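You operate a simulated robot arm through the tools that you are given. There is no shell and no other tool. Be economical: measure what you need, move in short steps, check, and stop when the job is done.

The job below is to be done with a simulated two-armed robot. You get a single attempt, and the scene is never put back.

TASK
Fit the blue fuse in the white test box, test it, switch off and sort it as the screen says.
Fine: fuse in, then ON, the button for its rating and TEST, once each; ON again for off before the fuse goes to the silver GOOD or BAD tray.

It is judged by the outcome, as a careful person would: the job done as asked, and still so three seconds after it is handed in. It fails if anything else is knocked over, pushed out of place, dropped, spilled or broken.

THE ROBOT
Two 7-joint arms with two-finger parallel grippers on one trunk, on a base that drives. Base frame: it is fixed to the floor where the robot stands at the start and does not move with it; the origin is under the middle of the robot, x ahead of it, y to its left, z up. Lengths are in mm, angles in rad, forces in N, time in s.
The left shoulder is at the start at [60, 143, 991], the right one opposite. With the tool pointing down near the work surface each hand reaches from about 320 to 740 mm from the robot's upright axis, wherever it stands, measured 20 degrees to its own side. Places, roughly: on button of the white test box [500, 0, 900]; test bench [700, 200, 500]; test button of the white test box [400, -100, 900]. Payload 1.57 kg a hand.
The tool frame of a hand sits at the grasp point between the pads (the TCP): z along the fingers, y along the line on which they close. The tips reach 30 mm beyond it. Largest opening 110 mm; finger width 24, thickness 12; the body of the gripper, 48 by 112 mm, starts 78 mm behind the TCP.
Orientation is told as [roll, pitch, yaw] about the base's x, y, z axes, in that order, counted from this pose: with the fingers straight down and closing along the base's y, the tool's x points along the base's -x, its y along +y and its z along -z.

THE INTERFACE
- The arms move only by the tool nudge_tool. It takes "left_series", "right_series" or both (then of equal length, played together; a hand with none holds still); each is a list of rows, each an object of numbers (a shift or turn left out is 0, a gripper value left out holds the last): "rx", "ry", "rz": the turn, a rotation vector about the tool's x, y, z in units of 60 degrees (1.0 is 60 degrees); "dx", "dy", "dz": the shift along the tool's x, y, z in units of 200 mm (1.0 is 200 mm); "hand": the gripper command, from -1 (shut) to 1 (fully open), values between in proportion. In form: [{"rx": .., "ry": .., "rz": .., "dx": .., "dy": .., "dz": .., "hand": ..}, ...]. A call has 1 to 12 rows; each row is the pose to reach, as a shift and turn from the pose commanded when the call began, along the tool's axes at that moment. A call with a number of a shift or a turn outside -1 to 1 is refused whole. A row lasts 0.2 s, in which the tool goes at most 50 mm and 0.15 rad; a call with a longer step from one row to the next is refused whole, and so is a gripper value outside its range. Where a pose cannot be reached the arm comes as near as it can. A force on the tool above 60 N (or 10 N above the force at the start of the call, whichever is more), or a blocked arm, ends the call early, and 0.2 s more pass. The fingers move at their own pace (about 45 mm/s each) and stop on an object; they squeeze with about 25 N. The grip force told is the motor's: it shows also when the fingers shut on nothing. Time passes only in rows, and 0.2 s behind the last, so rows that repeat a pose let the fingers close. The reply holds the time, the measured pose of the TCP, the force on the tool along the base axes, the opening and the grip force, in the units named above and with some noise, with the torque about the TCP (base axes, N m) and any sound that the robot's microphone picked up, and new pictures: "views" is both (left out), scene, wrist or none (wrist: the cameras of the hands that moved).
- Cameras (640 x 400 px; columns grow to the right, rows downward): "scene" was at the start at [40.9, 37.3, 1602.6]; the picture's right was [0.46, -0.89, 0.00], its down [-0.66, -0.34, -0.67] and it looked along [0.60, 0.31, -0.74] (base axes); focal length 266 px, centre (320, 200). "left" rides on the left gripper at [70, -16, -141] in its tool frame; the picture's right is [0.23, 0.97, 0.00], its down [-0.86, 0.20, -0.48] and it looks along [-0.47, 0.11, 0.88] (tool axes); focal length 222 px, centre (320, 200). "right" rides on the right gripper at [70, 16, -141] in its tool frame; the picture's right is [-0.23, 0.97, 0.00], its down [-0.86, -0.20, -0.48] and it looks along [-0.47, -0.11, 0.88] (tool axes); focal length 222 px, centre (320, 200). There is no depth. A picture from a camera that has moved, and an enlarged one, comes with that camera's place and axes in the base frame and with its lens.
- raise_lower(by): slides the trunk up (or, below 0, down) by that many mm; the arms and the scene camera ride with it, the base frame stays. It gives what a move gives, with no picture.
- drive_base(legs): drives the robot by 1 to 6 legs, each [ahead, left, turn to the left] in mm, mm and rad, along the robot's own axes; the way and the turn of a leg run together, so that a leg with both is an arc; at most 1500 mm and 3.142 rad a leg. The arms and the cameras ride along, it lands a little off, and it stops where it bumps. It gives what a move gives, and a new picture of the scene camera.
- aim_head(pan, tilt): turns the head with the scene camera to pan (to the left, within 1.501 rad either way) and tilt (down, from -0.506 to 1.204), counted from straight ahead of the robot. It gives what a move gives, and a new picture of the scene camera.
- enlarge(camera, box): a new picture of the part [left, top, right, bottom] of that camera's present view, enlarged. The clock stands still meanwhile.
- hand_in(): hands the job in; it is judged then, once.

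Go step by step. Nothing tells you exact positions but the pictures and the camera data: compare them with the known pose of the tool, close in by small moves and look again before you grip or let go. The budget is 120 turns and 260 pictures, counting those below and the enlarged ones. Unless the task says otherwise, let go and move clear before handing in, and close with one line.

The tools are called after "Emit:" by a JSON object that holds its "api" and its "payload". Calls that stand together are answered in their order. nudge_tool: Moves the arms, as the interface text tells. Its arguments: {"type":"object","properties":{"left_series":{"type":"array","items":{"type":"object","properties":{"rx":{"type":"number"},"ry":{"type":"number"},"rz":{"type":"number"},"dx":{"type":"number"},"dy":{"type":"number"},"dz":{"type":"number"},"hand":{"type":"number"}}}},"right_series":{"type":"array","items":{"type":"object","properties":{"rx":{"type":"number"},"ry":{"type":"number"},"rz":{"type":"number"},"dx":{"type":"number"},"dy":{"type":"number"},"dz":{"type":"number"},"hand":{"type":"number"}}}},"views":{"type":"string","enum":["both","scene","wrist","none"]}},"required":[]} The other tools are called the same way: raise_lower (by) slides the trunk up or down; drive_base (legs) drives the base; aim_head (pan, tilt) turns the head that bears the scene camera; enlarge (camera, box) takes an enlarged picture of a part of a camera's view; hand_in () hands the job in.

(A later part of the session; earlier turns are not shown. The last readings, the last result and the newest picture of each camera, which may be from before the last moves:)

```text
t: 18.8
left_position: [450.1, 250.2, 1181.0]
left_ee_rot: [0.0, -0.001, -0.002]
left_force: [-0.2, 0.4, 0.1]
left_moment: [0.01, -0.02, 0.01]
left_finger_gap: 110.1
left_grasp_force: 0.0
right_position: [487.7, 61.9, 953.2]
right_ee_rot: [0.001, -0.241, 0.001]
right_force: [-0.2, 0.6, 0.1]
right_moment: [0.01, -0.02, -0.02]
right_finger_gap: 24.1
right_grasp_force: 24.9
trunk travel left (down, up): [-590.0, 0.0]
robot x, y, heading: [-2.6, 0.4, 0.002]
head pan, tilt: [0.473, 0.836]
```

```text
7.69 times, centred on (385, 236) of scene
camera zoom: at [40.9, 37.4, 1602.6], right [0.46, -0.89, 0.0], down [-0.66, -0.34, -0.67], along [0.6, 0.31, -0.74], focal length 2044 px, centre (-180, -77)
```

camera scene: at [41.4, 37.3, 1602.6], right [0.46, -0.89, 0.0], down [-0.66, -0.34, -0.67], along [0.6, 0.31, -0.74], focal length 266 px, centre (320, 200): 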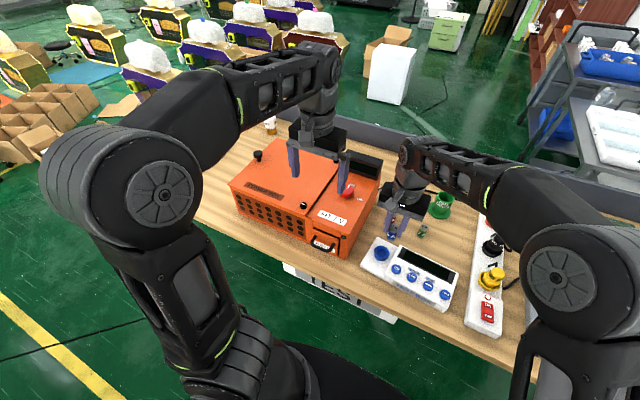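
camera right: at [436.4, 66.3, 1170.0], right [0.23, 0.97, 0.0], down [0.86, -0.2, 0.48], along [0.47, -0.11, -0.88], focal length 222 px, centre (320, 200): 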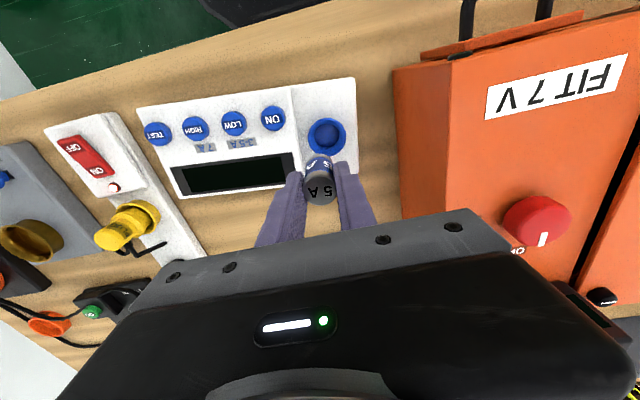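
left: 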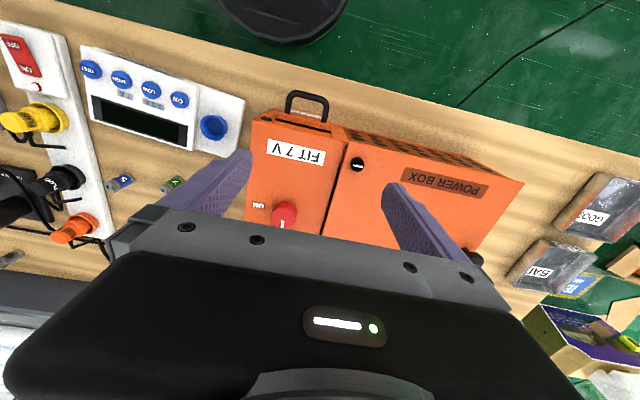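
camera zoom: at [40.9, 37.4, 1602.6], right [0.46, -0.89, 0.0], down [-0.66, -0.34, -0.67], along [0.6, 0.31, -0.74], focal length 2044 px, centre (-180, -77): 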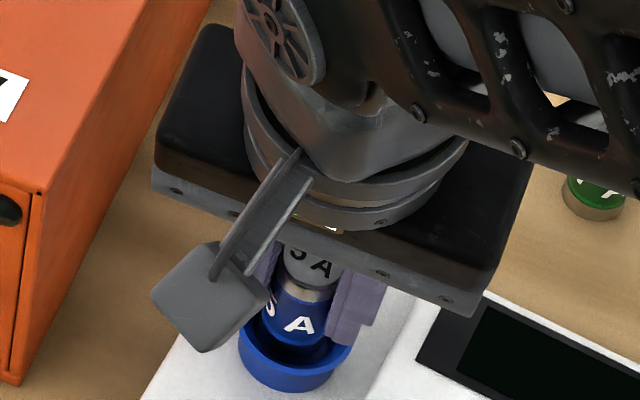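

Emit:
{"api": "nudge_tool", "payload": {"right_series": [{"dx": 0.01, "dy": -0.005, "dz": 0.012}, {"dx": 0.013, "dy": -0.005, "dz": 0.024}, {"dx": 0.014, "dy": -0.005, "dz": 0.034}], "views": "none"}}

Emit:
{"api": "enlarge", "payload": {"camera": "right", "box": [260, 100, 380, 220]}}

```text
t: 19.6
left_position: [448.3, 249.9, 1181.0]
left_ee_rot: [0.0, 0.0, -0.002]
left_force: [0.1, 0.1, -0.1]
left_moment: [0.01, -0.06, -0.02]
left_finger_gap: 109.8
left_grasp_force: 0.0
right_position: [486.6, 62.1, 945.9]
right_ee_rot: [0.0, -0.241, -0.001]
right_force: [0.1, 0.3, -0.6]
right_moment: [-0.01, 0.01, 0.02]
right_finger_gap: 24.1
right_grasp_force: 25.2
trunk travel left (down, up): [-590.0, 0.0]
robot x, y, heading: [0.9, 3.9, -0.005]
head pan, tilt: [0.473, 0.836]
```

```text
3.33 times, centred on (320, 160) of right
camera zoom: at [384.9, 76.5, 1066.1], right [0.22, 0.97, 0.05], down [0.72, -0.2, 0.67], along [0.66, -0.11, -0.74], focal length 740 px, centre (320, 333)
```

zoom: 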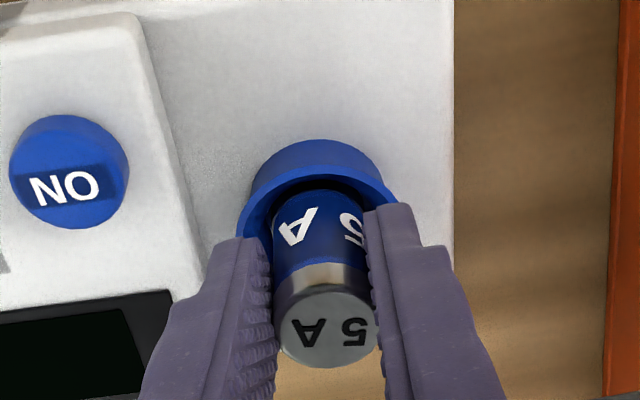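

Emit:
{"api": "nudge_tool", "payload": {"right_series": [{"dx": 0.003, "dz": 0.0121}, {"dx": 0.006, "dz": 0.0243}, {"dx": 0.008, "dz": 0.0316}], "views": "none"}}

Emit:
{"api": "enlarge", "payload": {"camera": "right", "box": [260, 100, 380, 220]}}

Emit:
{"api": "enlarge", "payload": {"camera": "scene", "box": [350, 220, 420, 272]}}

```text
t: 20.4
left_position: [447.8, 249.7, 1181.0]
left_ee_rot: [0.0, 0.001, 0.0]
left_force: [-0.4, 0.7, 0.0]
left_moment: [-0.01, -0.04, 0.05]
left_finger_gap: 109.9
left_grasp_force: 0.0
right_position: [488.4, 62.3, 941.7]
right_ee_rot: [0.003, -0.243, -0.001]
right_force: [-1.1, -3.2, 12.2]
right_moment: [-0.12, -0.03, -0.05]
right_finger_gap: 24.1
right_grasp_force: 25.2
trunk travel left (down, up): [-590.0, 0.0]
robot x, y, heading: [-1.5, -1.1, -0.002]
head pan, tilt: [0.473, 0.836]
```

```text
3.33 times, centred on (320, 160) of right
camera zoom: at [384.5, 76.2, 1061.5], right [0.22, 0.97, 0.06], down [0.71, -0.2, 0.67], along [0.66, -0.11, -0.74], focal length 740 px, centre (320, 333)
```

zoom: 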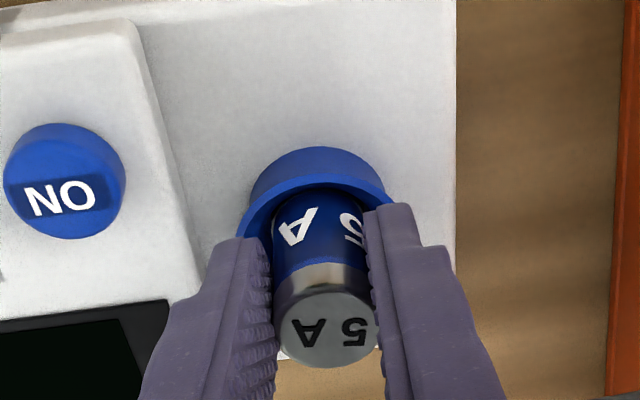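

```text
7.69 times, centred on (385, 246) of scene
camera zoom: at [39.7, 36.9, 1602.9], right [0.46, -0.89, 0.0], down [-0.66, -0.34, -0.67], along [0.6, 0.31, -0.74], focal length 2044 px, centre (-180, -154)
```

zoom: 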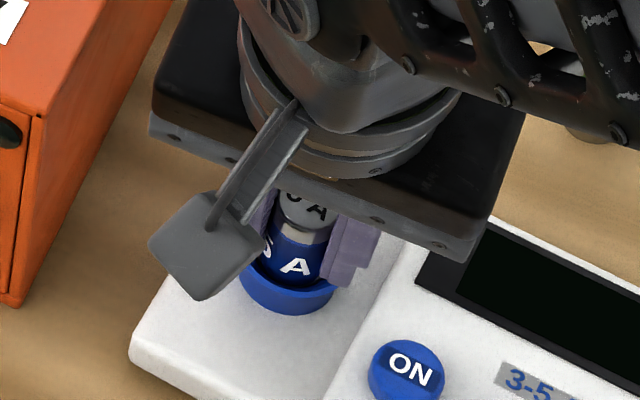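

Contact at about 12 N, with a slight −y push. I'll shift 1 mm in −y and press slightly to see whether it goes deeper.

Emit:
{"api": "nudge_tool", "payload": {"right_series": [{"dy": -0.006, "dz": -0.005}, {"dy": -0.006, "dx": 0.002, "dz": 0.008}, {"dy": -0.006, "dx": 0.003, "dz": 0.013}], "views": "none"}}

Emit:
{"api": "enlarge", "payload": {"camera": "right", "box": [260, 100, 380, 220]}}

```text
t: 21.2
left_position: [447.2, 251.7, 1180.6]
left_ee_rot: [-0.002, -0.003, 0.001]
left_force: [-0.3, -0.4, 0.5]
left_moment: [0.03, 0.0, -0.04]
left_finger_gap: 110.1
left_grasp_force: 0.0
right_position: [486.3, 62.2, 940.2]
right_ee_rot: [0.003, -0.245, -0.002]
right_force: [2.2, 2.1, 20.5]
right_moment: [0.06, -0.29, 0.02]
right_finger_gap: 23.9
right_grasp_force: 24.7
trunk travel left (down, up): [-590.0, 0.0]
robot x, y, heading: [-1.9, 0.7, -0.001]
head pan, tilt: [0.473, 0.836]
```

```text
3.33 times, centred on (320, 160) of right
camera zoom: at [384.2, 75.6, 1058.8], right [0.22, 0.97, 0.06], down [0.71, -0.2, 0.67], along [0.66, -0.11, -0.74], focal length 740 px, centre (320, 333)
```

zoom: 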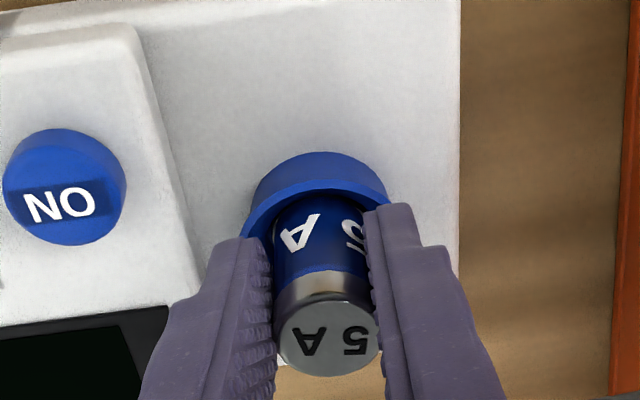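

It's bottomed. I'll relieve the force, open and check how it stands.

Emit:
{"api": "nudge_tool", "payload": {"right_series": [{"dx": -0.004, "dz": -0.018}, {"dx": -0.004, "dz": -0.018, "hand": -0.4}, {"dx": -0.004, "dz": -0.018, "hand": -0.2}, {"dx": -0.004, "dz": -0.018, "hand": -0.2}], "views": "none"}}

Emit:
{"api": "enlarge", "payload": {"camera": "right", "box": [260, 100, 380, 220]}}

Emit:
{"api": "enlarge", "payload": {"camera": "scene", "box": [350, 220, 420, 272]}}

```text
t: 22.2
left_position: [447.1, 250.2, 1181.5]
left_ee_rot: [0.001, 0.001, 0.001]
left_force: [0.4, -0.4, 0.1]
left_moment: [-0.05, 0.02, -0.05]
left_finger_gap: 110.3
left_grasp_force: 0.0
right_position: [486.0, 59.4, 941.7]
right_ee_rot: [0.0, -0.24, 0.001]
right_force: [-0.1, -1.1, 0.7]
right_moment: [-0.02, -0.01, -0.02]
right_finger_gap: 44.2
right_grasp_force: 0.1
trunk travel left (down, up): [-590.0, 0.0]
robot x, y, heading: [1.2, -1.0, -0.002]
head pan, tilt: [0.473, 0.836]
```

```text
3.33 times, centred on (320, 160) of right
camera zoom: at [384.4, 74.6, 1060.9], right [0.22, 0.97, 0.05], down [0.72, -0.2, 0.67], along [0.66, -0.11, -0.74], focal length 740 px, centre (320, 333)
```

zoom: 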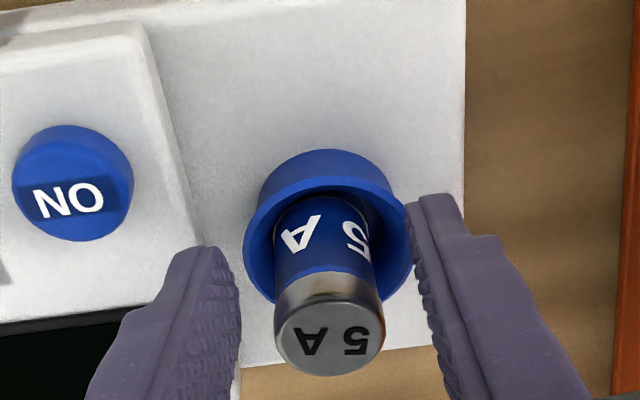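

```text
7.69 times, centred on (385, 246) of scene
camera zoom: at [40.8, 37.3, 1602.6], right [0.46, -0.89, 0.0], down [-0.66, -0.34, -0.67], along [0.6, 0.31, -0.74], focal length 2044 px, centre (-180, -154)
```

zoom: 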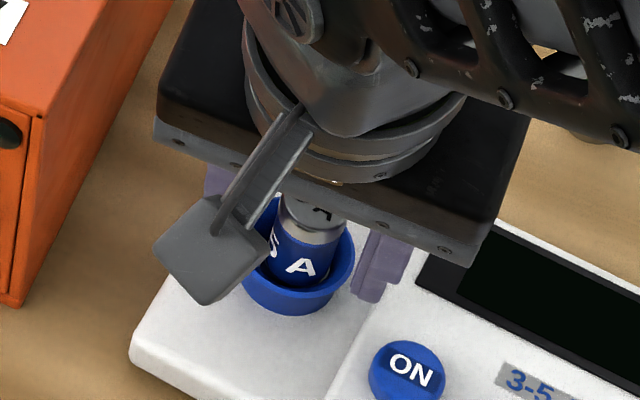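

It stands upright now. I'll retract upward and level the hand for a clear view.

Emit:
{"api": "nudge_tool", "payload": {"right_series": [{"dx": -0.03, "dz": -0.12}, {"dx": -0.06, "dz": -0.24}, {"dx": -0.09, "dz": -0.36}, {"dx": -0.12, "dz": -0.48}, {"dx": -0.12, "dz": -0.48, "ry": 0.1}, {"dx": -0.12, "dz": -0.48, "ry": 0.229}], "views": "wrist"}}

Emit:
{"api": "enlarge", "payload": {"camera": "right", "box": [240, 80, 400, 240]}}

Emit:
{"api": "enlarge", "payload": {"camera": "scene", "box": [350, 220, 420, 272]}}

```text
t: 23.6
left_position: [448.1, 251.1, 1181.8]
left_ee_rot: [-0.002, -0.001, 0.0]
left_force: [0.1, -0.4, 0.3]
left_moment: [-0.01, -0.02, -0.02]
left_finger_gap: 110.2
left_grasp_force: 0.1
right_position: [488.8, 60.3, 1040.7]
right_ee_rot: [0.001, 0.001, 0.001]
right_force: [0.6, -0.6, -0.7]
right_moment: [0.0, -0.02, 0.01]
right_finger_gap: 43.8
right_grasp_force: 0.2
trunk travel left (down, up): [-590.0, 0.0]
robot x, y, heading: [-1.8, -0.3, -0.003]
head pan, tilt: [0.473, 0.836]
camera right: at [417.2, 74.8, 1180.8], right [0.23, 0.97, 0.0], down [0.86, -0.2, 0.48], along [0.47, -0.11, -0.88], focal length 222 px, centre (320, 200)
```

right: 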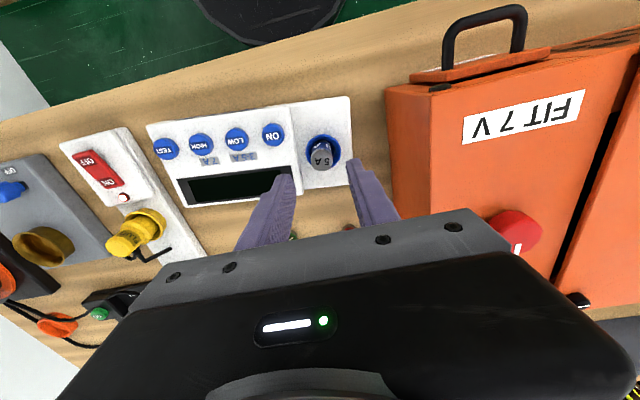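

```text
2.50 times, centred on (320, 160) of right
camera zoom: at [417.2, 74.8, 1180.8], right [0.23, 0.97, 0.0], down [0.86, -0.2, 0.48], along [0.47, -0.11, -0.88], focal length 555 px, centre (320, 300)
```

zoom: 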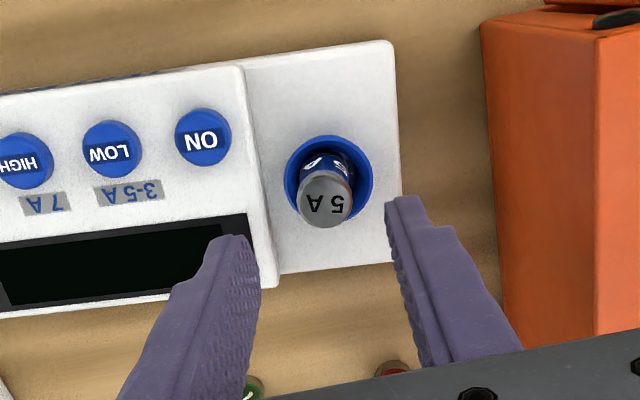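

```text
7.69 times, centred on (385, 246) of scene
camera zoom: at [41.6, 37.3, 1602.6], right [0.46, -0.89, 0.0], down [-0.66, -0.34, -0.67], along [0.6, 0.31, -0.74], focal length 2044 px, centre (-180, -154)
```

zoom: 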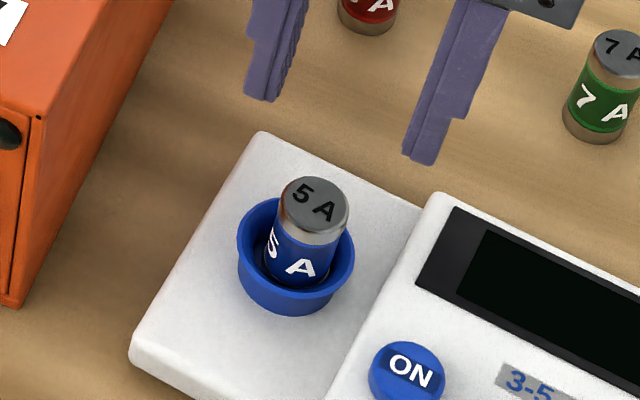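

The fuse stands upright, seated in the socket. Next is ON at about (465,8), so I'll close the fingers and hover above it.

Emit:
{"api": "nudge_tool", "payload": {"right_series": [{"dx": 0.06, "dy": -0.13, "hand": -1}, {"dx": 0.12, "dy": -0.26}, {"dx": 0.12, "dy": -0.26, "dz": 0.15}, {"dx": 0.12, "dy": -0.26, "dz": 0.3}, {"dx": 0.12, "dy": -0.26, "dz": 0.35}, {"dx": 0.12, "dy": -0.26, "dz": 0.35}], "views": "wrist"}}

Emit:
{"api": "enlarge", "payload": {"camera": "right", "box": [240, 80, 400, 240]}}

Emit:
{"api": "enlarge", "payload": {"camera": "scene", "box": [350, 220, 430, 280]}}

```text
t: 25.0
left_position: [447.8, 250.6, 1180.7]
left_ee_rot: [0.002, -0.001, -0.001]
left_force: [-0.3, -0.1, 0.4]
left_moment: [-0.01, 0.05, 0.01]
left_finger_gap: 109.8
left_grasp_force: 0.1
right_position: [463.4, 8.2, 970.2]
right_ee_rot: [0.0, -0.003, 0.002]
right_force: [-1.1, -0.1, 0.7]
right_moment: [0.01, 0.05, -0.02]
right_finger_gap: 0.0
right_grasp_force: 21.1
trunk travel left (down, up): [-590.0, 0.0]
robot x, y, heading: [0.6, 0.1, -0.002]
head pan, tilt: [0.473, 0.836]
camera right: at [393.0, 23.3, 1110.7], right [0.23, 0.97, 0.0], down [0.85, -0.2, 0.48], along [0.47, -0.11, -0.88], focal length 222 px, centre (320, 200)
```

right: 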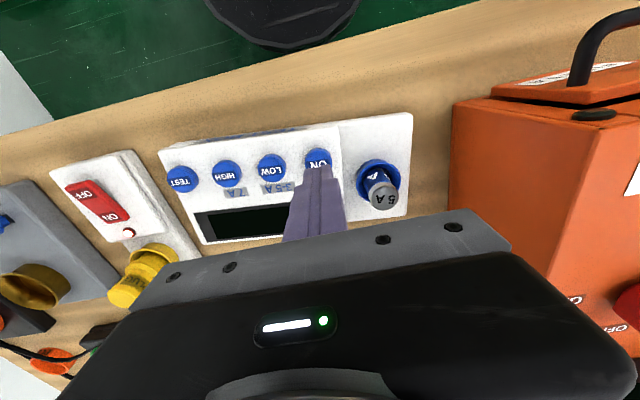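

```text
2.50 times, centred on (320, 160) of right
camera zoom: at [393.0, 23.3, 1110.7], right [0.23, 0.97, 0.0], down [0.85, -0.2, 0.48], along [0.47, -0.11, -0.88], focal length 555 px, centre (320, 300)
```

zoom: 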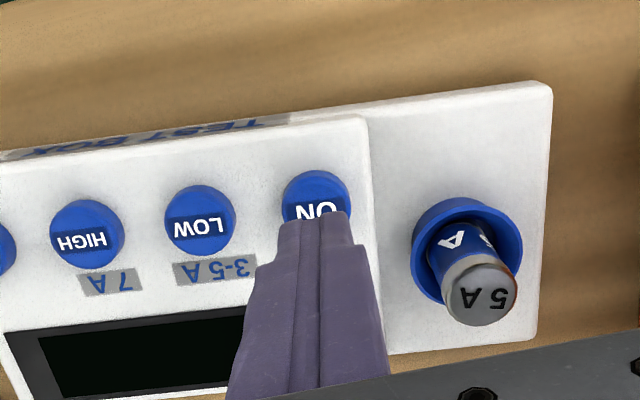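

```text
6.67 times, centred on (390, 250) of scene
camera zoom: at [40.8, 37.2, 1602.6], right [0.46, -0.89, 0.0], down [-0.66, -0.34, -0.67], along [0.6, 0.31, -0.74], focal length 1771 px, centre (-147, -133)
```

zoom: 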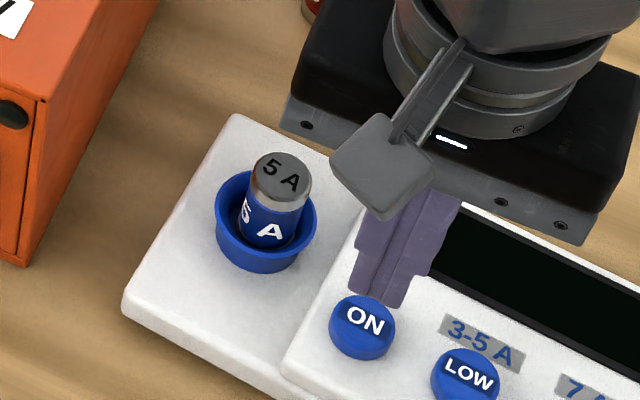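

The fingertips are aligned over ON. I'll descend in small steps and watch the force and sound.

Emit:
{"api": "nudge_tool", "payload": {"right_series": [{"dz": 0.1}, {"dz": 0.15}, {"dz": 0.16}, {"dz": 0.17}, {"dz": 0.18}], "views": "none"}}

Emit:
{"api": "enlarge", "payload": {"camera": "scene", "box": [350, 220, 460, 310]}}

```text
t: 26.2
left_position: [448.1, 249.4, 1180.8]
left_ee_rot: [0.001, 0.001, 0.0]
left_force: [0.0, 0.0, -0.1]
left_moment: [0.02, -0.04, -0.01]
left_finger_gap: 109.9
left_grasp_force: 0.1
right_position: [464.3, 8.4, 933.6]
right_ee_rot: [-0.001, 0.0, -0.001]
right_force: [-1.0, -1.8, 6.9]
right_moment: [-0.08, 0.02, 0.07]
right_finger_gap: 0.2
right_grasp_force: 20.9
trunk travel left (down, up): [-590.0, 0.0]
robot x, y, heading: [-5.4, -2.6, 0.004]
head pan, tilt: [0.473, 0.836]
heard: click
```

```text
4.44 times, centred on (405, 265) of scene
camera zoom: at [40.2, 37.0, 1602.8], right [0.46, -0.89, 0.0], down [-0.66, -0.34, -0.67], along [0.6, 0.31, -0.74], focal length 1181 px, centre (-58, -89)
```

zoom: 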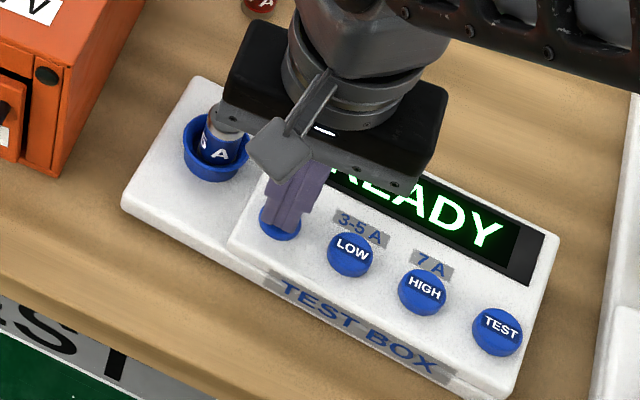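

Click, and the screen reads READY. I'll lift, move 45 mm to LOW and press to the same depth.

Emit:
{"api": "nudge_tool", "payload": {"right_series": [{"dz": -0.1}, {"dz": -0.15, "dx": 0.01, "dy": -0.12}, {"dz": -0.15, "dx": 0.02, "dy": -0.227}, {"dz": -0.15, "dx": 0.02, "dy": -0.227}], "views": "none"}}

Emit:
{"api": "enlarge", "payload": {"camera": "right", "box": [240, 80, 400, 240]}}

Emit:
{"api": "enlarge", "payload": {"camera": "scene", "box": [350, 220, 460, 310]}}

```text
t: 27.2
left_position: [448.0, 250.5, 1180.3]
left_ee_rot: [0.001, 0.001, 0.0]
left_force: [-0.6, 0.3, -0.2]
left_moment: [0.02, -0.02, 0.0]
left_finger_gap: 110.2
left_grasp_force: 0.1
right_position: [460.5, -38.0, 964.3]
right_ee_rot: [0.0, -0.002, 0.001]
right_force: [0.3, 0.6, 0.2]
right_moment: [-0.03, 0.0, 0.0]
right_finger_gap: 0.0
right_grasp_force: 21.7
trunk travel left (down, up): [-590.0, 0.0]
robot x, y, heading: [0.3, -0.8, 0.002]
head pan, tilt: [0.473, 0.836]
```

```text
2.50 times, centred on (320, 160) of right
camera zoom: at [389.5, -22.4, 1104.6], right [0.23, 0.97, 0.0], down [0.85, -0.2, 0.48], along [0.47, -0.11, -0.88], focal length 555 px, centre (320, 300)
```

zoom: 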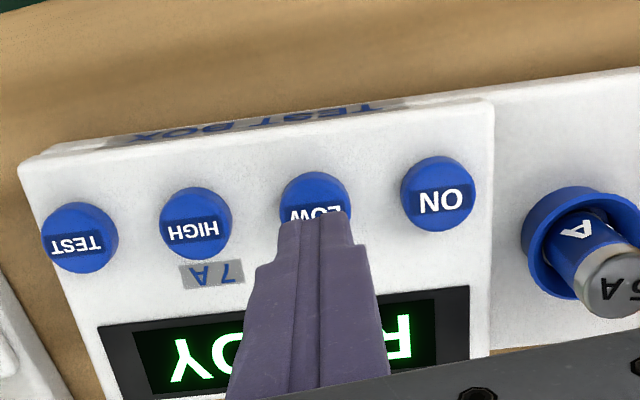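

```text
4.44 times, centred on (405, 265) of scene
camera zoom: at [41.0, 37.5, 1602.6], right [0.46, -0.89, 0.0], down [-0.66, -0.34, -0.67], along [0.6, 0.31, -0.74], focal length 1181 px, centre (-58, -89)
```

zoom: 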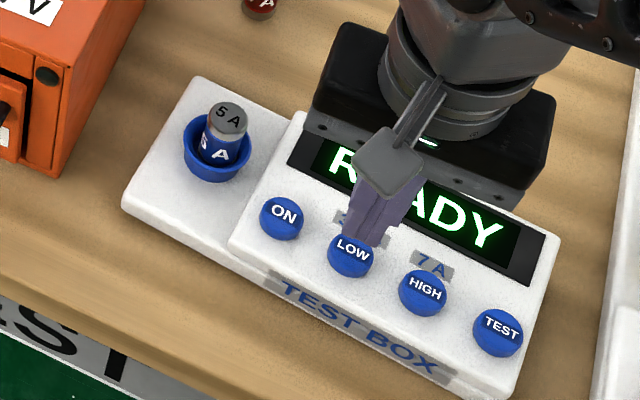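

Aligned over LOW. Pressing to the same depth.

Emit:
{"api": "nudge_tool", "payload": {"right_series": [{"dz": 0.08}, {"dz": 0.12}, {"dz": 0.13}, {"dz": 0.14}, {"dz": 0.15}], "views": "none"}}

```text
t: 28.4
left_position: [447.6, 250.5, 1181.1]
left_ee_rot: [-0.001, 0.001, 0.0]
left_force: [0.1, 0.2, 0.2]
left_moment: [0.0, 0.0, -0.01]
left_finger_gap: 110.3
left_grasp_force: 0.0
right_position: [460.8, -36.5, 934.6]
right_ee_rot: [0.0, -0.004, 0.0]
right_force: [1.9, 0.3, 8.3]
right_moment: [0.0, -0.06, 0.05]
right_finger_gap: 0.0
right_grasp_force: 21.5
trunk travel left (down, up): [-590.0, 0.0]
robot x, y, heading: [2.6, 0.4, 0.002]
head pan, tilt: [0.473, 0.836]
heard: click
```

Click heard. I'll lift and move to TEST (−9, −92.5 mm), and check the screen from there.

Emit:
{"api": "nudge_tool", "payload": {"right_series": [{"dz": -0.1}, {"dz": -0.15, "dx": 0.02, "dy": -0.15}, {"dz": -0.15, "dx": 0.035, "dy": -0.32}, {"dz": -0.15, "dx": 0.046, "dy": -0.4625}, {"dz": -0.15, "dx": 0.046, "dy": -0.4625}], "views": "none"}}

Emit:
{"api": "enlarge", "payload": {"camera": "right", "box": [240, 80, 400, 240]}}

Emit:
{"api": "enlarge", "payload": {"camera": "scene", "box": [350, 220, 470, 310]}}

```text
t: 29.6
left_position: [448.0, 252.0, 1180.6]
left_ee_rot: [0.001, 0.001, 0.001]
left_force: [0.6, -0.3, 0.0]
left_moment: [-0.02, 0.0, 0.0]
left_finger_gap: 109.9
left_grasp_force: 0.0
right_position: [450.6, -129.7, 964.4]
right_ee_rot: [-0.001, -0.001, 0.001]
right_force: [-0.1, -0.5, 0.3]
right_moment: [0.01, 0.0, 0.01]
right_finger_gap: 0.0
right_grasp_force: 21.7
trunk travel left (down, up): [-590.0, 0.0]
robot x, y, heading: [-0.0, 0.7, -0.001]
head pan, tilt: [0.473, 0.836]
```

```text
2.50 times, centred on (320, 160) of right
camera zoom: at [379.4, -114.5, 1104.5], right [0.23, 0.97, 0.0], down [0.85, -0.2, 0.48], along [0.47, -0.11, -0.88], focal length 555 px, centre (320, 300)
```

zoom: 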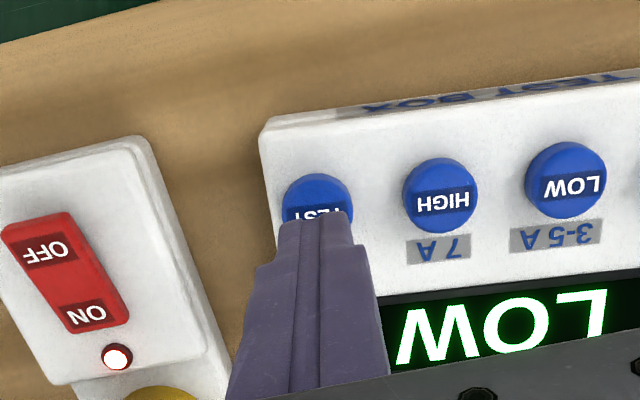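

```text
4.44 times, centred on (410, 265) of scene
camera zoom: at [41.0, 37.8, 1602.6], right [0.46, -0.89, 0.0], down [-0.66, -0.34, -0.67], along [0.6, 0.31, -0.74], focal length 1181 px, centre (-80, -89)
```

zoom: 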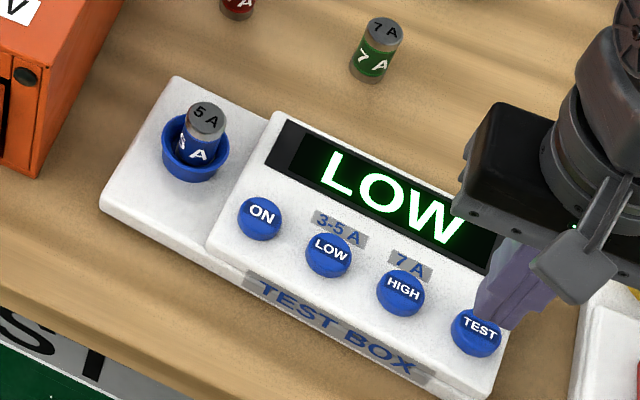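

The screen reads LOW and the tips are aligned over TEST. Pressing.

Emit:
{"api": "nudge_tool", "payload": {"right_series": [{"dz": 0.08}, {"dz": 0.12}, {"dz": 0.13}, {"dz": 0.14}, {"dz": 0.15}], "views": "none"}}

Emit:
{"api": "enlarge", "payload": {"camera": "scene", "box": [350, 220, 470, 310]}}

```text
t: 30.8
left_position: [447.3, 250.2, 1180.8]
left_ee_rot: [0.0, -0.001, -0.001]
left_force: [0.6, -0.2, -0.3]
left_moment: [0.01, 0.0, 0.01]
left_finger_gap: 110.0
left_grasp_force: 0.0
right_position: [451.0, -129.7, 934.6]
right_ee_rot: [0.0, -0.004, -0.001]
right_force: [0.6, -0.1, 5.4]
right_moment: [-0.01, -0.01, 0.02]
right_finger_gap: 0.0
right_grasp_force: 21.3
trunk travel left (down, up): [-590.0, 0.0]
robot x, y, heading: [-0.3, 1.6, -0.001]
head pan, tilt: [0.473, 0.836]
heard: click
```

```text
4.44 times, centred on (410, 265) of scene
camera zoom: at [40.4, 37.3, 1602.8], right [0.46, -0.89, 0.0], down [-0.66, -0.34, -0.67], along [0.6, 0.31, -0.74], focal length 1181 px, centre (-80, -89)
```

zoom: 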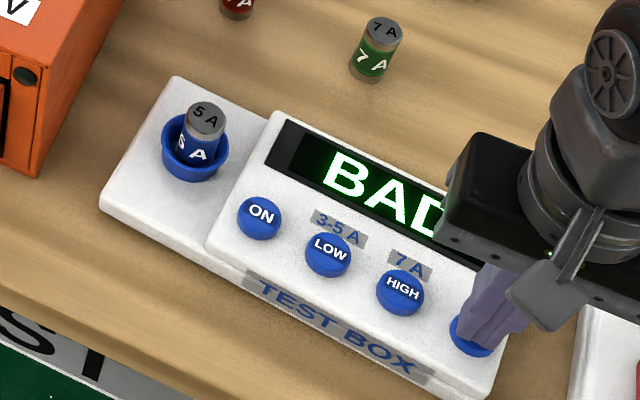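

The screen says BAD. I'll lift, go back above ON and read the screen again in full.

Emit:
{"api": "nudge_tool", "payload": {"right_series": [{"dz": -0.1}, {"dz": -0.15, "dx": -0.02, "dy": 0.15}, {"dz": -0.15, "dx": -0.035, "dy": 0.32}, {"dz": -0.15, "dx": -0.05, "dy": 0.5}, {"dz": -0.15, "dx": -0.067, "dy": 0.69}, {"dz": -0.15, "dx": -0.067, "dy": 0.69}], "views": "none"}}

Emit:
{"api": "enlarge", "payload": {"camera": "right", "box": [240, 80, 400, 240]}}

Emit:
{"api": "enlarge", "payload": {"camera": "scene", "box": [350, 220, 470, 310]}}

```text
t: 32.2
left_position: [448.9, 250.2, 1181.2]
left_ee_rot: [-0.002, -0.001, 0.001]
left_force: [-0.1, -0.6, 0.5]
left_moment: [0.0, 0.0, 0.0]
left_finger_gap: 109.6
left_grasp_force: 0.1
right_position: [464.3, 9.9, 965.7]
right_ee_rot: [0.001, -0.001, -0.001]
right_force: [0.5, 0.4, 0.1]
right_moment: [-0.01, 0.0, -0.01]
right_finger_gap: 0.1
right_grasp_force: 21.2
trunk travel left (down, up): [-590.0, 0.0]
robot x, y, heading: [2.5, 4.3, 0.001]
head pan, tilt: [0.473, 0.836]
```

```text
2.50 times, centred on (320, 160) of right
camera zoom: at [393.3, 24.1, 1105.5], right [0.23, 0.97, 0.0], down [0.85, -0.2, 0.48], along [0.47, -0.11, -0.88], focal length 555 px, centre (320, 300)
```

zoom: 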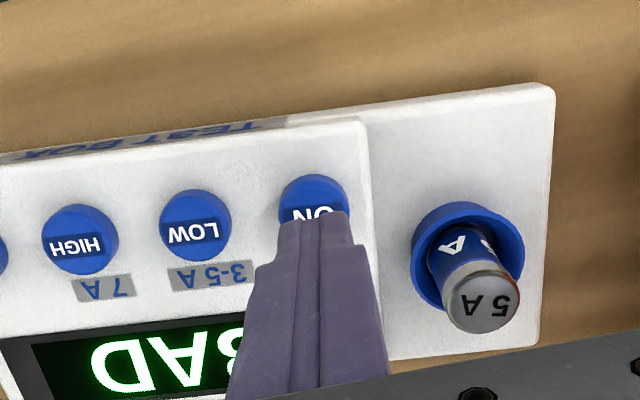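

```text
4.44 times, centred on (410, 265) of scene
camera zoom: at [40.7, 36.7, 1602.7], right [0.46, -0.89, 0.0], down [-0.66, -0.34, -0.67], along [0.6, 0.31, -0.74], focal length 1181 px, centre (-80, -89)
```

zoom: 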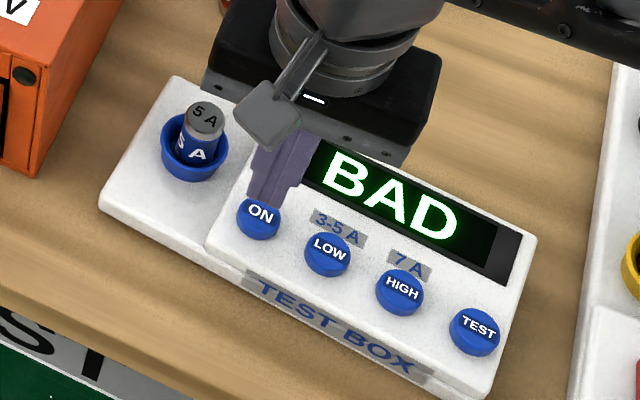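

BAD is confirmed. Pressing ON to switch off.

Emit:
{"api": "nudge_tool", "payload": {"right_series": [{"dz": 0.08}, {"dz": 0.12}, {"dz": 0.13}, {"dz": 0.14}, {"dz": 0.15}], "views": "none"}}

Emit:
{"api": "enlarge", "payload": {"camera": "scene", "box": [350, 220, 470, 310]}}

```text
t: 33.4
left_position: [448.2, 250.6, 1181.1]
left_ee_rot: [0.001, -0.001, 0.001]
left_force: [0.7, 0.3, -0.7]
left_moment: [-0.02, 0.0, -0.01]
left_finger_gap: 110.0
left_grasp_force: 0.0
right_position: [463.6, 8.7, 935.7]
right_ee_rot: [0.002, -0.002, -0.001]
right_force: [-0.3, 0.5, 5.7]
right_moment: [0.01, -0.02, -0.01]
right_finger_gap: 0.2
right_grasp_force: 21.8
trunk travel left (down, up): [-590.0, 0.0]
robot x, y, heading: [-1.9, 4.0, 0.001]
head pan, tilt: [0.473, 0.836]
heard: click
```

```text
4.44 times, centred on (410, 265) of scene
camera zoom: at [40.2, 37.4, 1602.8], right [0.46, -0.89, 0.0], down [-0.66, -0.34, -0.67], along [0.6, 0.31, -0.74], focal length 1181 px, centre (-80, -89)
```

zoom: 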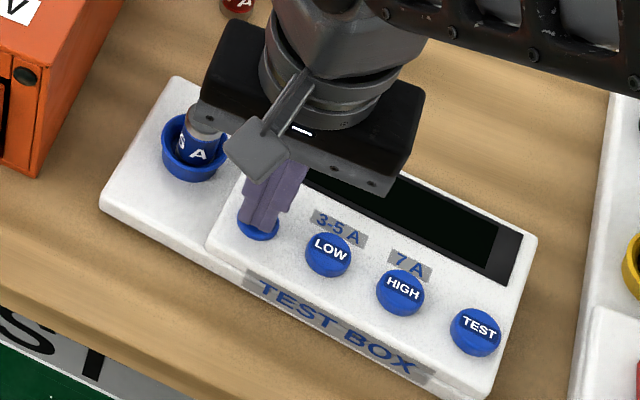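

The screen is off. I'll go up and over the fuse (about (497,60)) with open fingers.

Emit:
{"api": "nudge_tool", "payload": {"right_series": [{"dz": -0.2}, {"dz": -0.4, "hand": 0.0}, {"dz": -0.4, "dx": -0.08, "dy": 0.13, "hand": 0.0}, {"dz": -0.4, "dx": -0.167, "dy": 0.257}, {"dz": -0.4, "dx": -0.167, "dy": 0.257}, {"dz": -0.25, "dx": -0.167, "dy": 0.257}, {"dz": -0.25, "dx": -0.167, "dy": 0.257}], "views": "wrist"}}

Emit:
{"api": "enlarge", "payload": {"camera": "right", "box": [240, 100, 400, 260]}}

Emit:
{"api": "enlarge", "payload": {"camera": "scene", "box": [350, 210, 430, 270]}}

```text
t: 35.0
left_position: [448.0, 250.4, 1182.2]
left_ee_rot: [0.0, 0.001, 0.0]
left_force: [0.2, -0.3, -0.8]
left_moment: [0.0, -0.02, 0.03]
left_finger_gap: 110.1
left_grasp_force: 0.0
right_position: [496.5, 60.1, 983.9]
right_ee_rot: [0.001, -0.001, -0.001]
right_force: [-0.2, -0.3, 0.6]
right_moment: [-0.02, -0.02, -0.03]
right_finger_gap: 55.3
right_grasp_force: 0.1
trunk travel left (down, up): [-590.0, 0.0]
robot x, y, heading: [-1.6, 0.1, -0.002]
head pan, tilt: [0.473, 0.836]
camera right: at [426.1, 74.4, 1124.1], right [0.23, 0.97, 0.0], down [0.85, -0.2, 0.48], along [0.47, -0.11, -0.88], focal length 222 px, centre (320, 200)
```

right: 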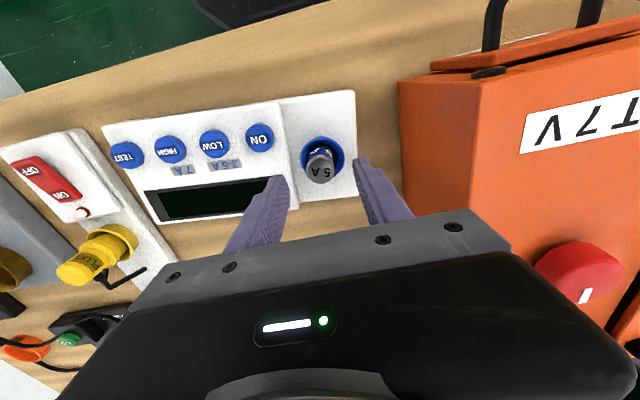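

```text
2.50 times, centred on (320, 180) of right
camera zoom: at [426.1, 74.4, 1124.1], right [0.23, 0.97, 0.0], down [0.85, -0.2, 0.48], along [0.47, -0.11, -0.88], focal length 555 px, centre (320, 250)
```

zoom: 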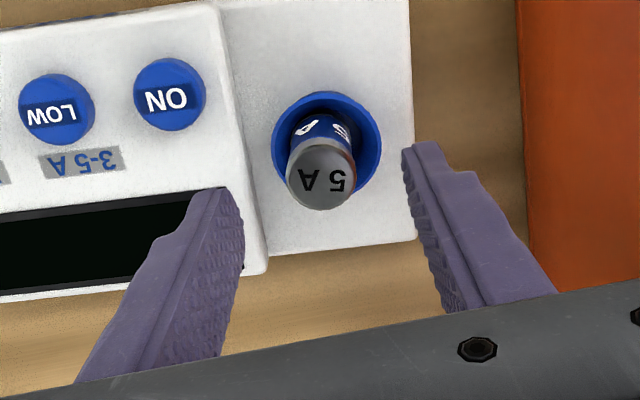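

```text
6.67 times, centred on (390, 240) of scene
camera zoom: at [40.4, 37.1, 1602.7], right [0.46, -0.89, 0.0], down [-0.66, -0.34, -0.67], along [0.6, 0.31, -0.74], focal length 1771 px, centre (-147, -67)
```

zoom: 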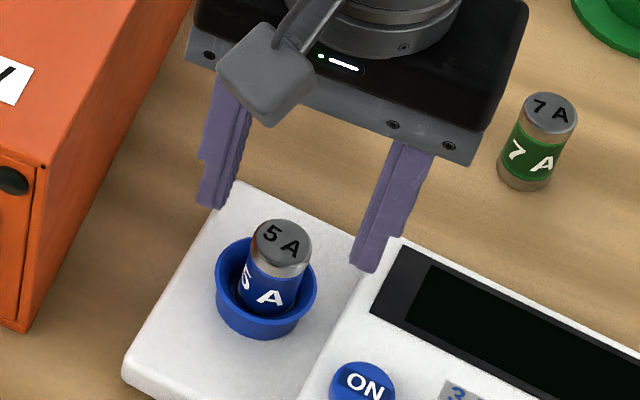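

Well aligned. I'll descend 38 mm and grip.

Emit:
{"api": "nudge_tool", "payload": {"right_series": [{"dz": 0.1, "hand": 0.0}, {"dz": 0.19}, {"dz": 0.19, "hand": -0.7}, {"dz": 0.19}, {"dz": 0.19}, {"dz": 0.19}], "views": "none"}}

Emit:
{"api": "enlarge", "payload": {"camera": "right", "box": [240, 100, 400, 260]}}

```text
t: 36.4
left_position: [448.1, 251.6, 1181.4]
left_ee_rot: [-0.002, 0.0, -0.001]
left_force: [0.9, -0.9, 0.5]
left_moment: [0.0, 0.02, -0.03]
left_finger_gap: 110.1
left_grasp_force: 0.0
right_position: [496.3, 59.4, 946.1]
right_ee_rot: [0.001, -0.001, 0.0]
right_force: [-0.2, 0.0, -0.6]
right_moment: [0.01, 0.02, -0.04]
right_finger_gap: 23.8
right_grasp_force: 24.5
trunk travel left (down, up): [-590.0, 0.0]
robot x, y, heading: [-0.4, 3.5, 0.001]
head pan, tilt: [0.473, 0.836]
```

```text
2.50 times, centred on (320, 180) of right
camera zoom: at [426.2, 74.8, 1086.4], right [0.23, 0.97, 0.0], down [0.85, -0.2, 0.48], along [0.47, -0.11, -0.88], focal length 555 px, centre (320, 250)
```

zoom: 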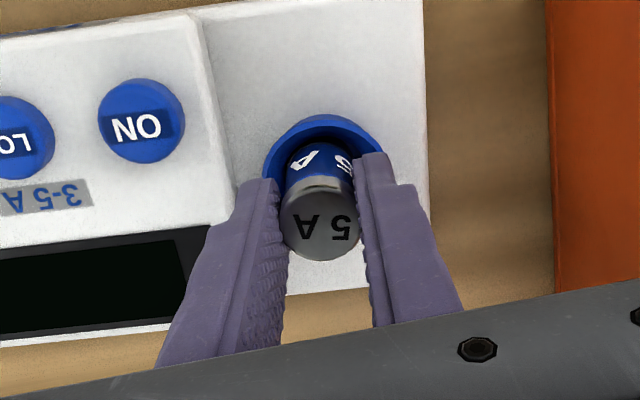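

Gripped. I'll lift the fuse clear and shift right for travelling.

Emit:
{"api": "nudge_tool", "payload": {"right_series": [{"dz": -0.15}, {"dz": -0.35}, {"dz": -0.55}, {"dz": -0.75}, {"dz": -0.95}, {"dz": -0.95, "dy": -0.2}, {"dz": -0.95, "dy": -0.4}, {"dz": -0.95, "dy": -0.6}, {"dz": -0.95, "dy": -0.8}, {"dz": -0.95, "dy": -1.0}, {"dz": -0.95, "dy": -1.0}], "views": "both"}}

Emit:
{"api": "aim_head", "payload": {"pan": 0.95, "tilt": 0.7}}

```text
t: 38.8
left_position: [448.7, 250.9, 1180.9]
left_ee_rot: [-0.002, -0.001, 0.001]
left_force: [-1.2, -0.2, 0.6]
left_moment: [0.0, -0.04, 0.0]
left_finger_gap: 110.1
left_grasp_force: 0.0
right_position: [499.1, -140.8, 1135.5]
right_ee_rot: [0.0, 0.002, 0.0]
right_force: [-1.2, 0.0, 0.6]
right_moment: [-0.02, -0.03, 0.02]
right_finger_gap: 24.0
right_grasp_force: 25.2
trunk travel left (down, up): [-590.0, 0.0]
robot x, y, heading: [-3.7, -0.2, -0.004]
head pan, tilt: [0.473, 0.836]
camera scene: at [41.1, 38.1, 1602.6], right [0.46, -0.89, 0.0], down [-0.66, -0.34, -0.67], along [0.6, 0.31, -0.74], focal length 266 px, centre (320, 200)
camera right: at [426.8, -125.6, 1275.9], right [0.23, 0.97, 0.0], down [0.85, -0.2, 0.48], along [0.47, -0.11, -0.88], focal length 222 px, centre (320, 200)
```

scene: 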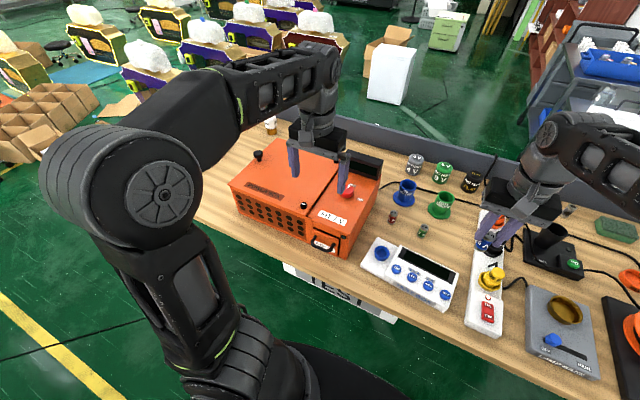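
right: 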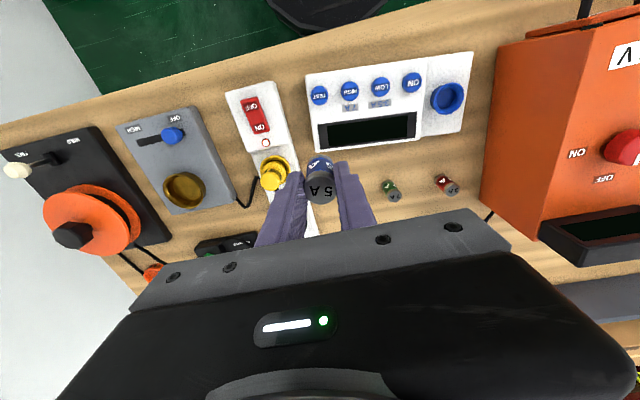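

```text
t: 39.7
left_position: [447.9, 250.1, 1180.6]
left_ee_rot: [0.0, 0.001, 0.0]
left_force: [0.4, 0.5, -0.6]
left_moment: [0.02, -0.02, -0.01]
left_finger_gap: 110.0
left_grasp_force: 0.1
right_position: [497.4, -140.3, 1136.7]
right_ee_rot: [0.001, -0.001, 0.0]
right_force: [-0.5, 0.3, -0.1]
right_moment: [0.0, 0.0, 0.0]
right_finger_gap: 24.0
right_grasp_force: 24.7
trunk travel left (down, up): [-590.0, 0.0]
robot x, y, heading: [1.4, 0.2, 0.0]
head pan, tilt: [0.949, 0.7]
camera scene: at [20.2, 70.3, 1613.7], right [0.81, -0.58, 0.0], down [-0.38, -0.52, -0.76], along [0.45, 0.62, -0.64], focal length 266 px, centre (320, 200)
```

scene: 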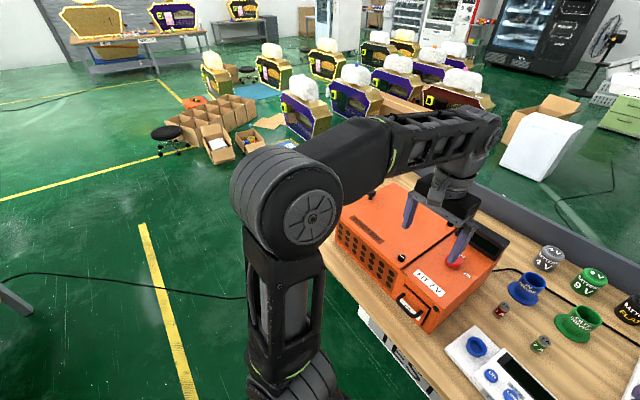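

The floor to the left looks clear. I'll drive sideways along the table in two legs to bring the BAD tray in front of the right hand.

Emit:
{"api": "drive_base", "payload": {"legs": [[0, 600, 0], [0, 450, 0]]}}

Emit:
{"api": "enlarge", "payload": {"camera": "right", "box": [0, 0, 640, 400]}}

```text
t: 45.4
left_position: [440.3, 1308.0, 1181.2]
left_ee_rot: [-0.001, 0.002, 0.01]
left_force: [0.8, 0.5, -0.2]
left_moment: [-0.03, 0.02, 0.06]
left_finger_gap: 110.0
left_grasp_force: 0.1
right_position: [492.3, 916.4, 1135.4]
right_ee_rot: [0.001, -0.003, 0.011]
right_force: [-0.4, 0.6, -0.9]
right_moment: [-0.01, 0.02, 0.04]
right_finger_gap: 23.8
right_grasp_force: 25.2
trunk travel left (down, up): [-590.0, 0.0]
robot x, y, heading: [-6.3, 1048.0, 0.011]
head pan, tilt: [0.949, 0.7]
camera scene: at [12.7, 1123.1, 1613.7], right [0.82, -0.57, 0.0], down [-0.37, -0.53, -0.76], along [0.44, 0.63, -0.64], focal length 266 px, centre (320, 200)
```

scene: 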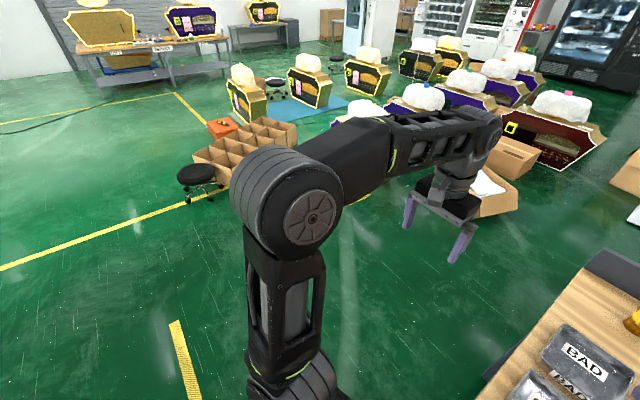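

```text
1.00 times, centred on (320, 200) of right
camera zoom: at [421.5, 931.1, 1276.0], right [0.22, 0.98, 0.0], down [0.86, -0.19, 0.48], along [0.47, -0.1, -0.88], focal length 222 px, centre (320, 200)
```

zoom: 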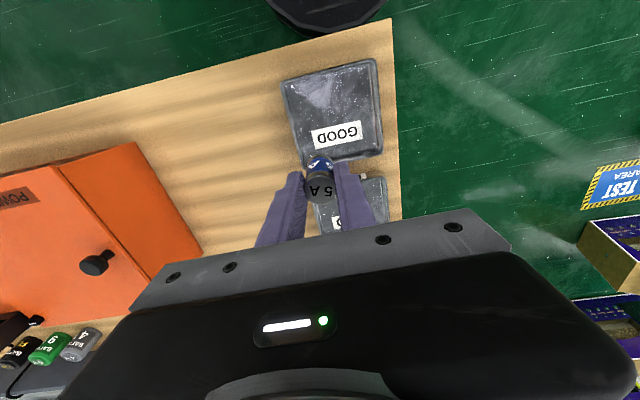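

Emit:
{"api": "aim_head", "payload": {"pan": -0.2, "tilt": 0.9}}

Emit:
{"api": "enlarge", "payload": {"camera": "right", "box": [240, 30, 440, 230]}}

```text
t: 46.8
left_position: [438.9, 1306.4, 1179.6]
left_ee_rot: [0.001, 0.001, 0.011]
left_force: [0.3, 0.4, 0.7]
left_moment: [0.0, 0.01, -0.03]
left_finger_gap: 110.0
left_grasp_force: 0.1
right_position: [492.7, 916.9, 1137.0]
right_ee_rot: [0.0, 0.0, 0.009]
right_force: [0.2, -1.0, -0.4]
right_moment: [-0.02, -0.02, -0.01]
right_finger_gap: 24.3
right_grasp_force: 24.8
trunk travel left (down, up): [-590.0, 0.0]
robot x, y, heading: [-8.2, 1049.6, 0.014]
head pan, tilt: [-0.201, 0.901]
camera scene: at [38.2, 1038.4, 1597.6], right [-0.19, -0.98, 0.0], down [-0.77, 0.15, -0.62], along [0.61, -0.12, -0.78], focal length 266 px, centre (320, 200)
```

scene: 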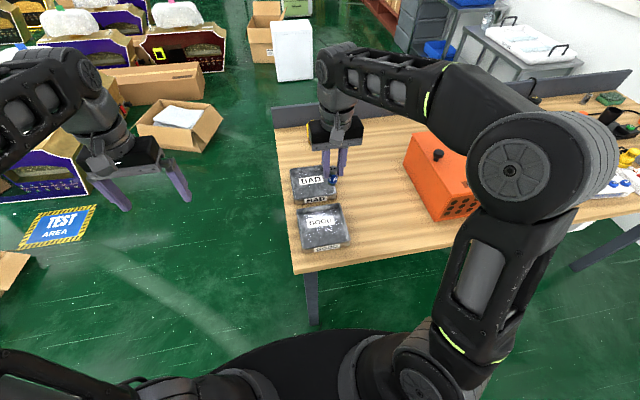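

```text
2.00 times, centred on (340, 130) of right
camera zoom: at [421.5, 930.4, 1276.0], right [0.22, 0.98, 0.0], down [0.86, -0.19, 0.48], along [0.47, -0.1, -0.88], focal length 444 px, centre (280, 340)
```

zoom: 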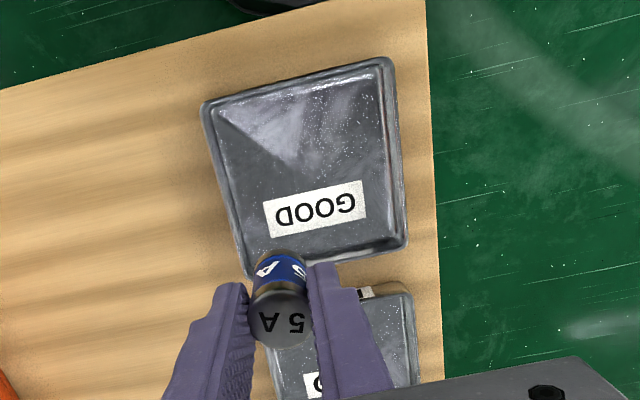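

Emit:
{"api": "enlarge", "payload": {"camera": "scene", "box": [270, 130, 380, 260]}}

```text
3.08 times, centred on (325, 195) of scene
camera zoom: at [38.2, 1038.4, 1597.6], right [-0.19, -0.98, 0.0], down [-0.77, 0.15, -0.62], along [0.61, -0.12, -0.78], focal length 818 px, centre (305, 215)
```

zoom: 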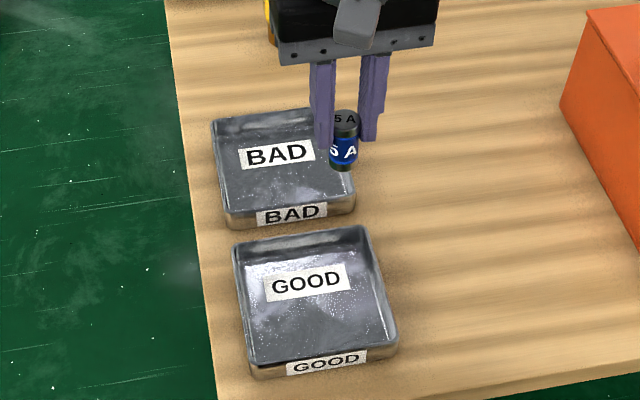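

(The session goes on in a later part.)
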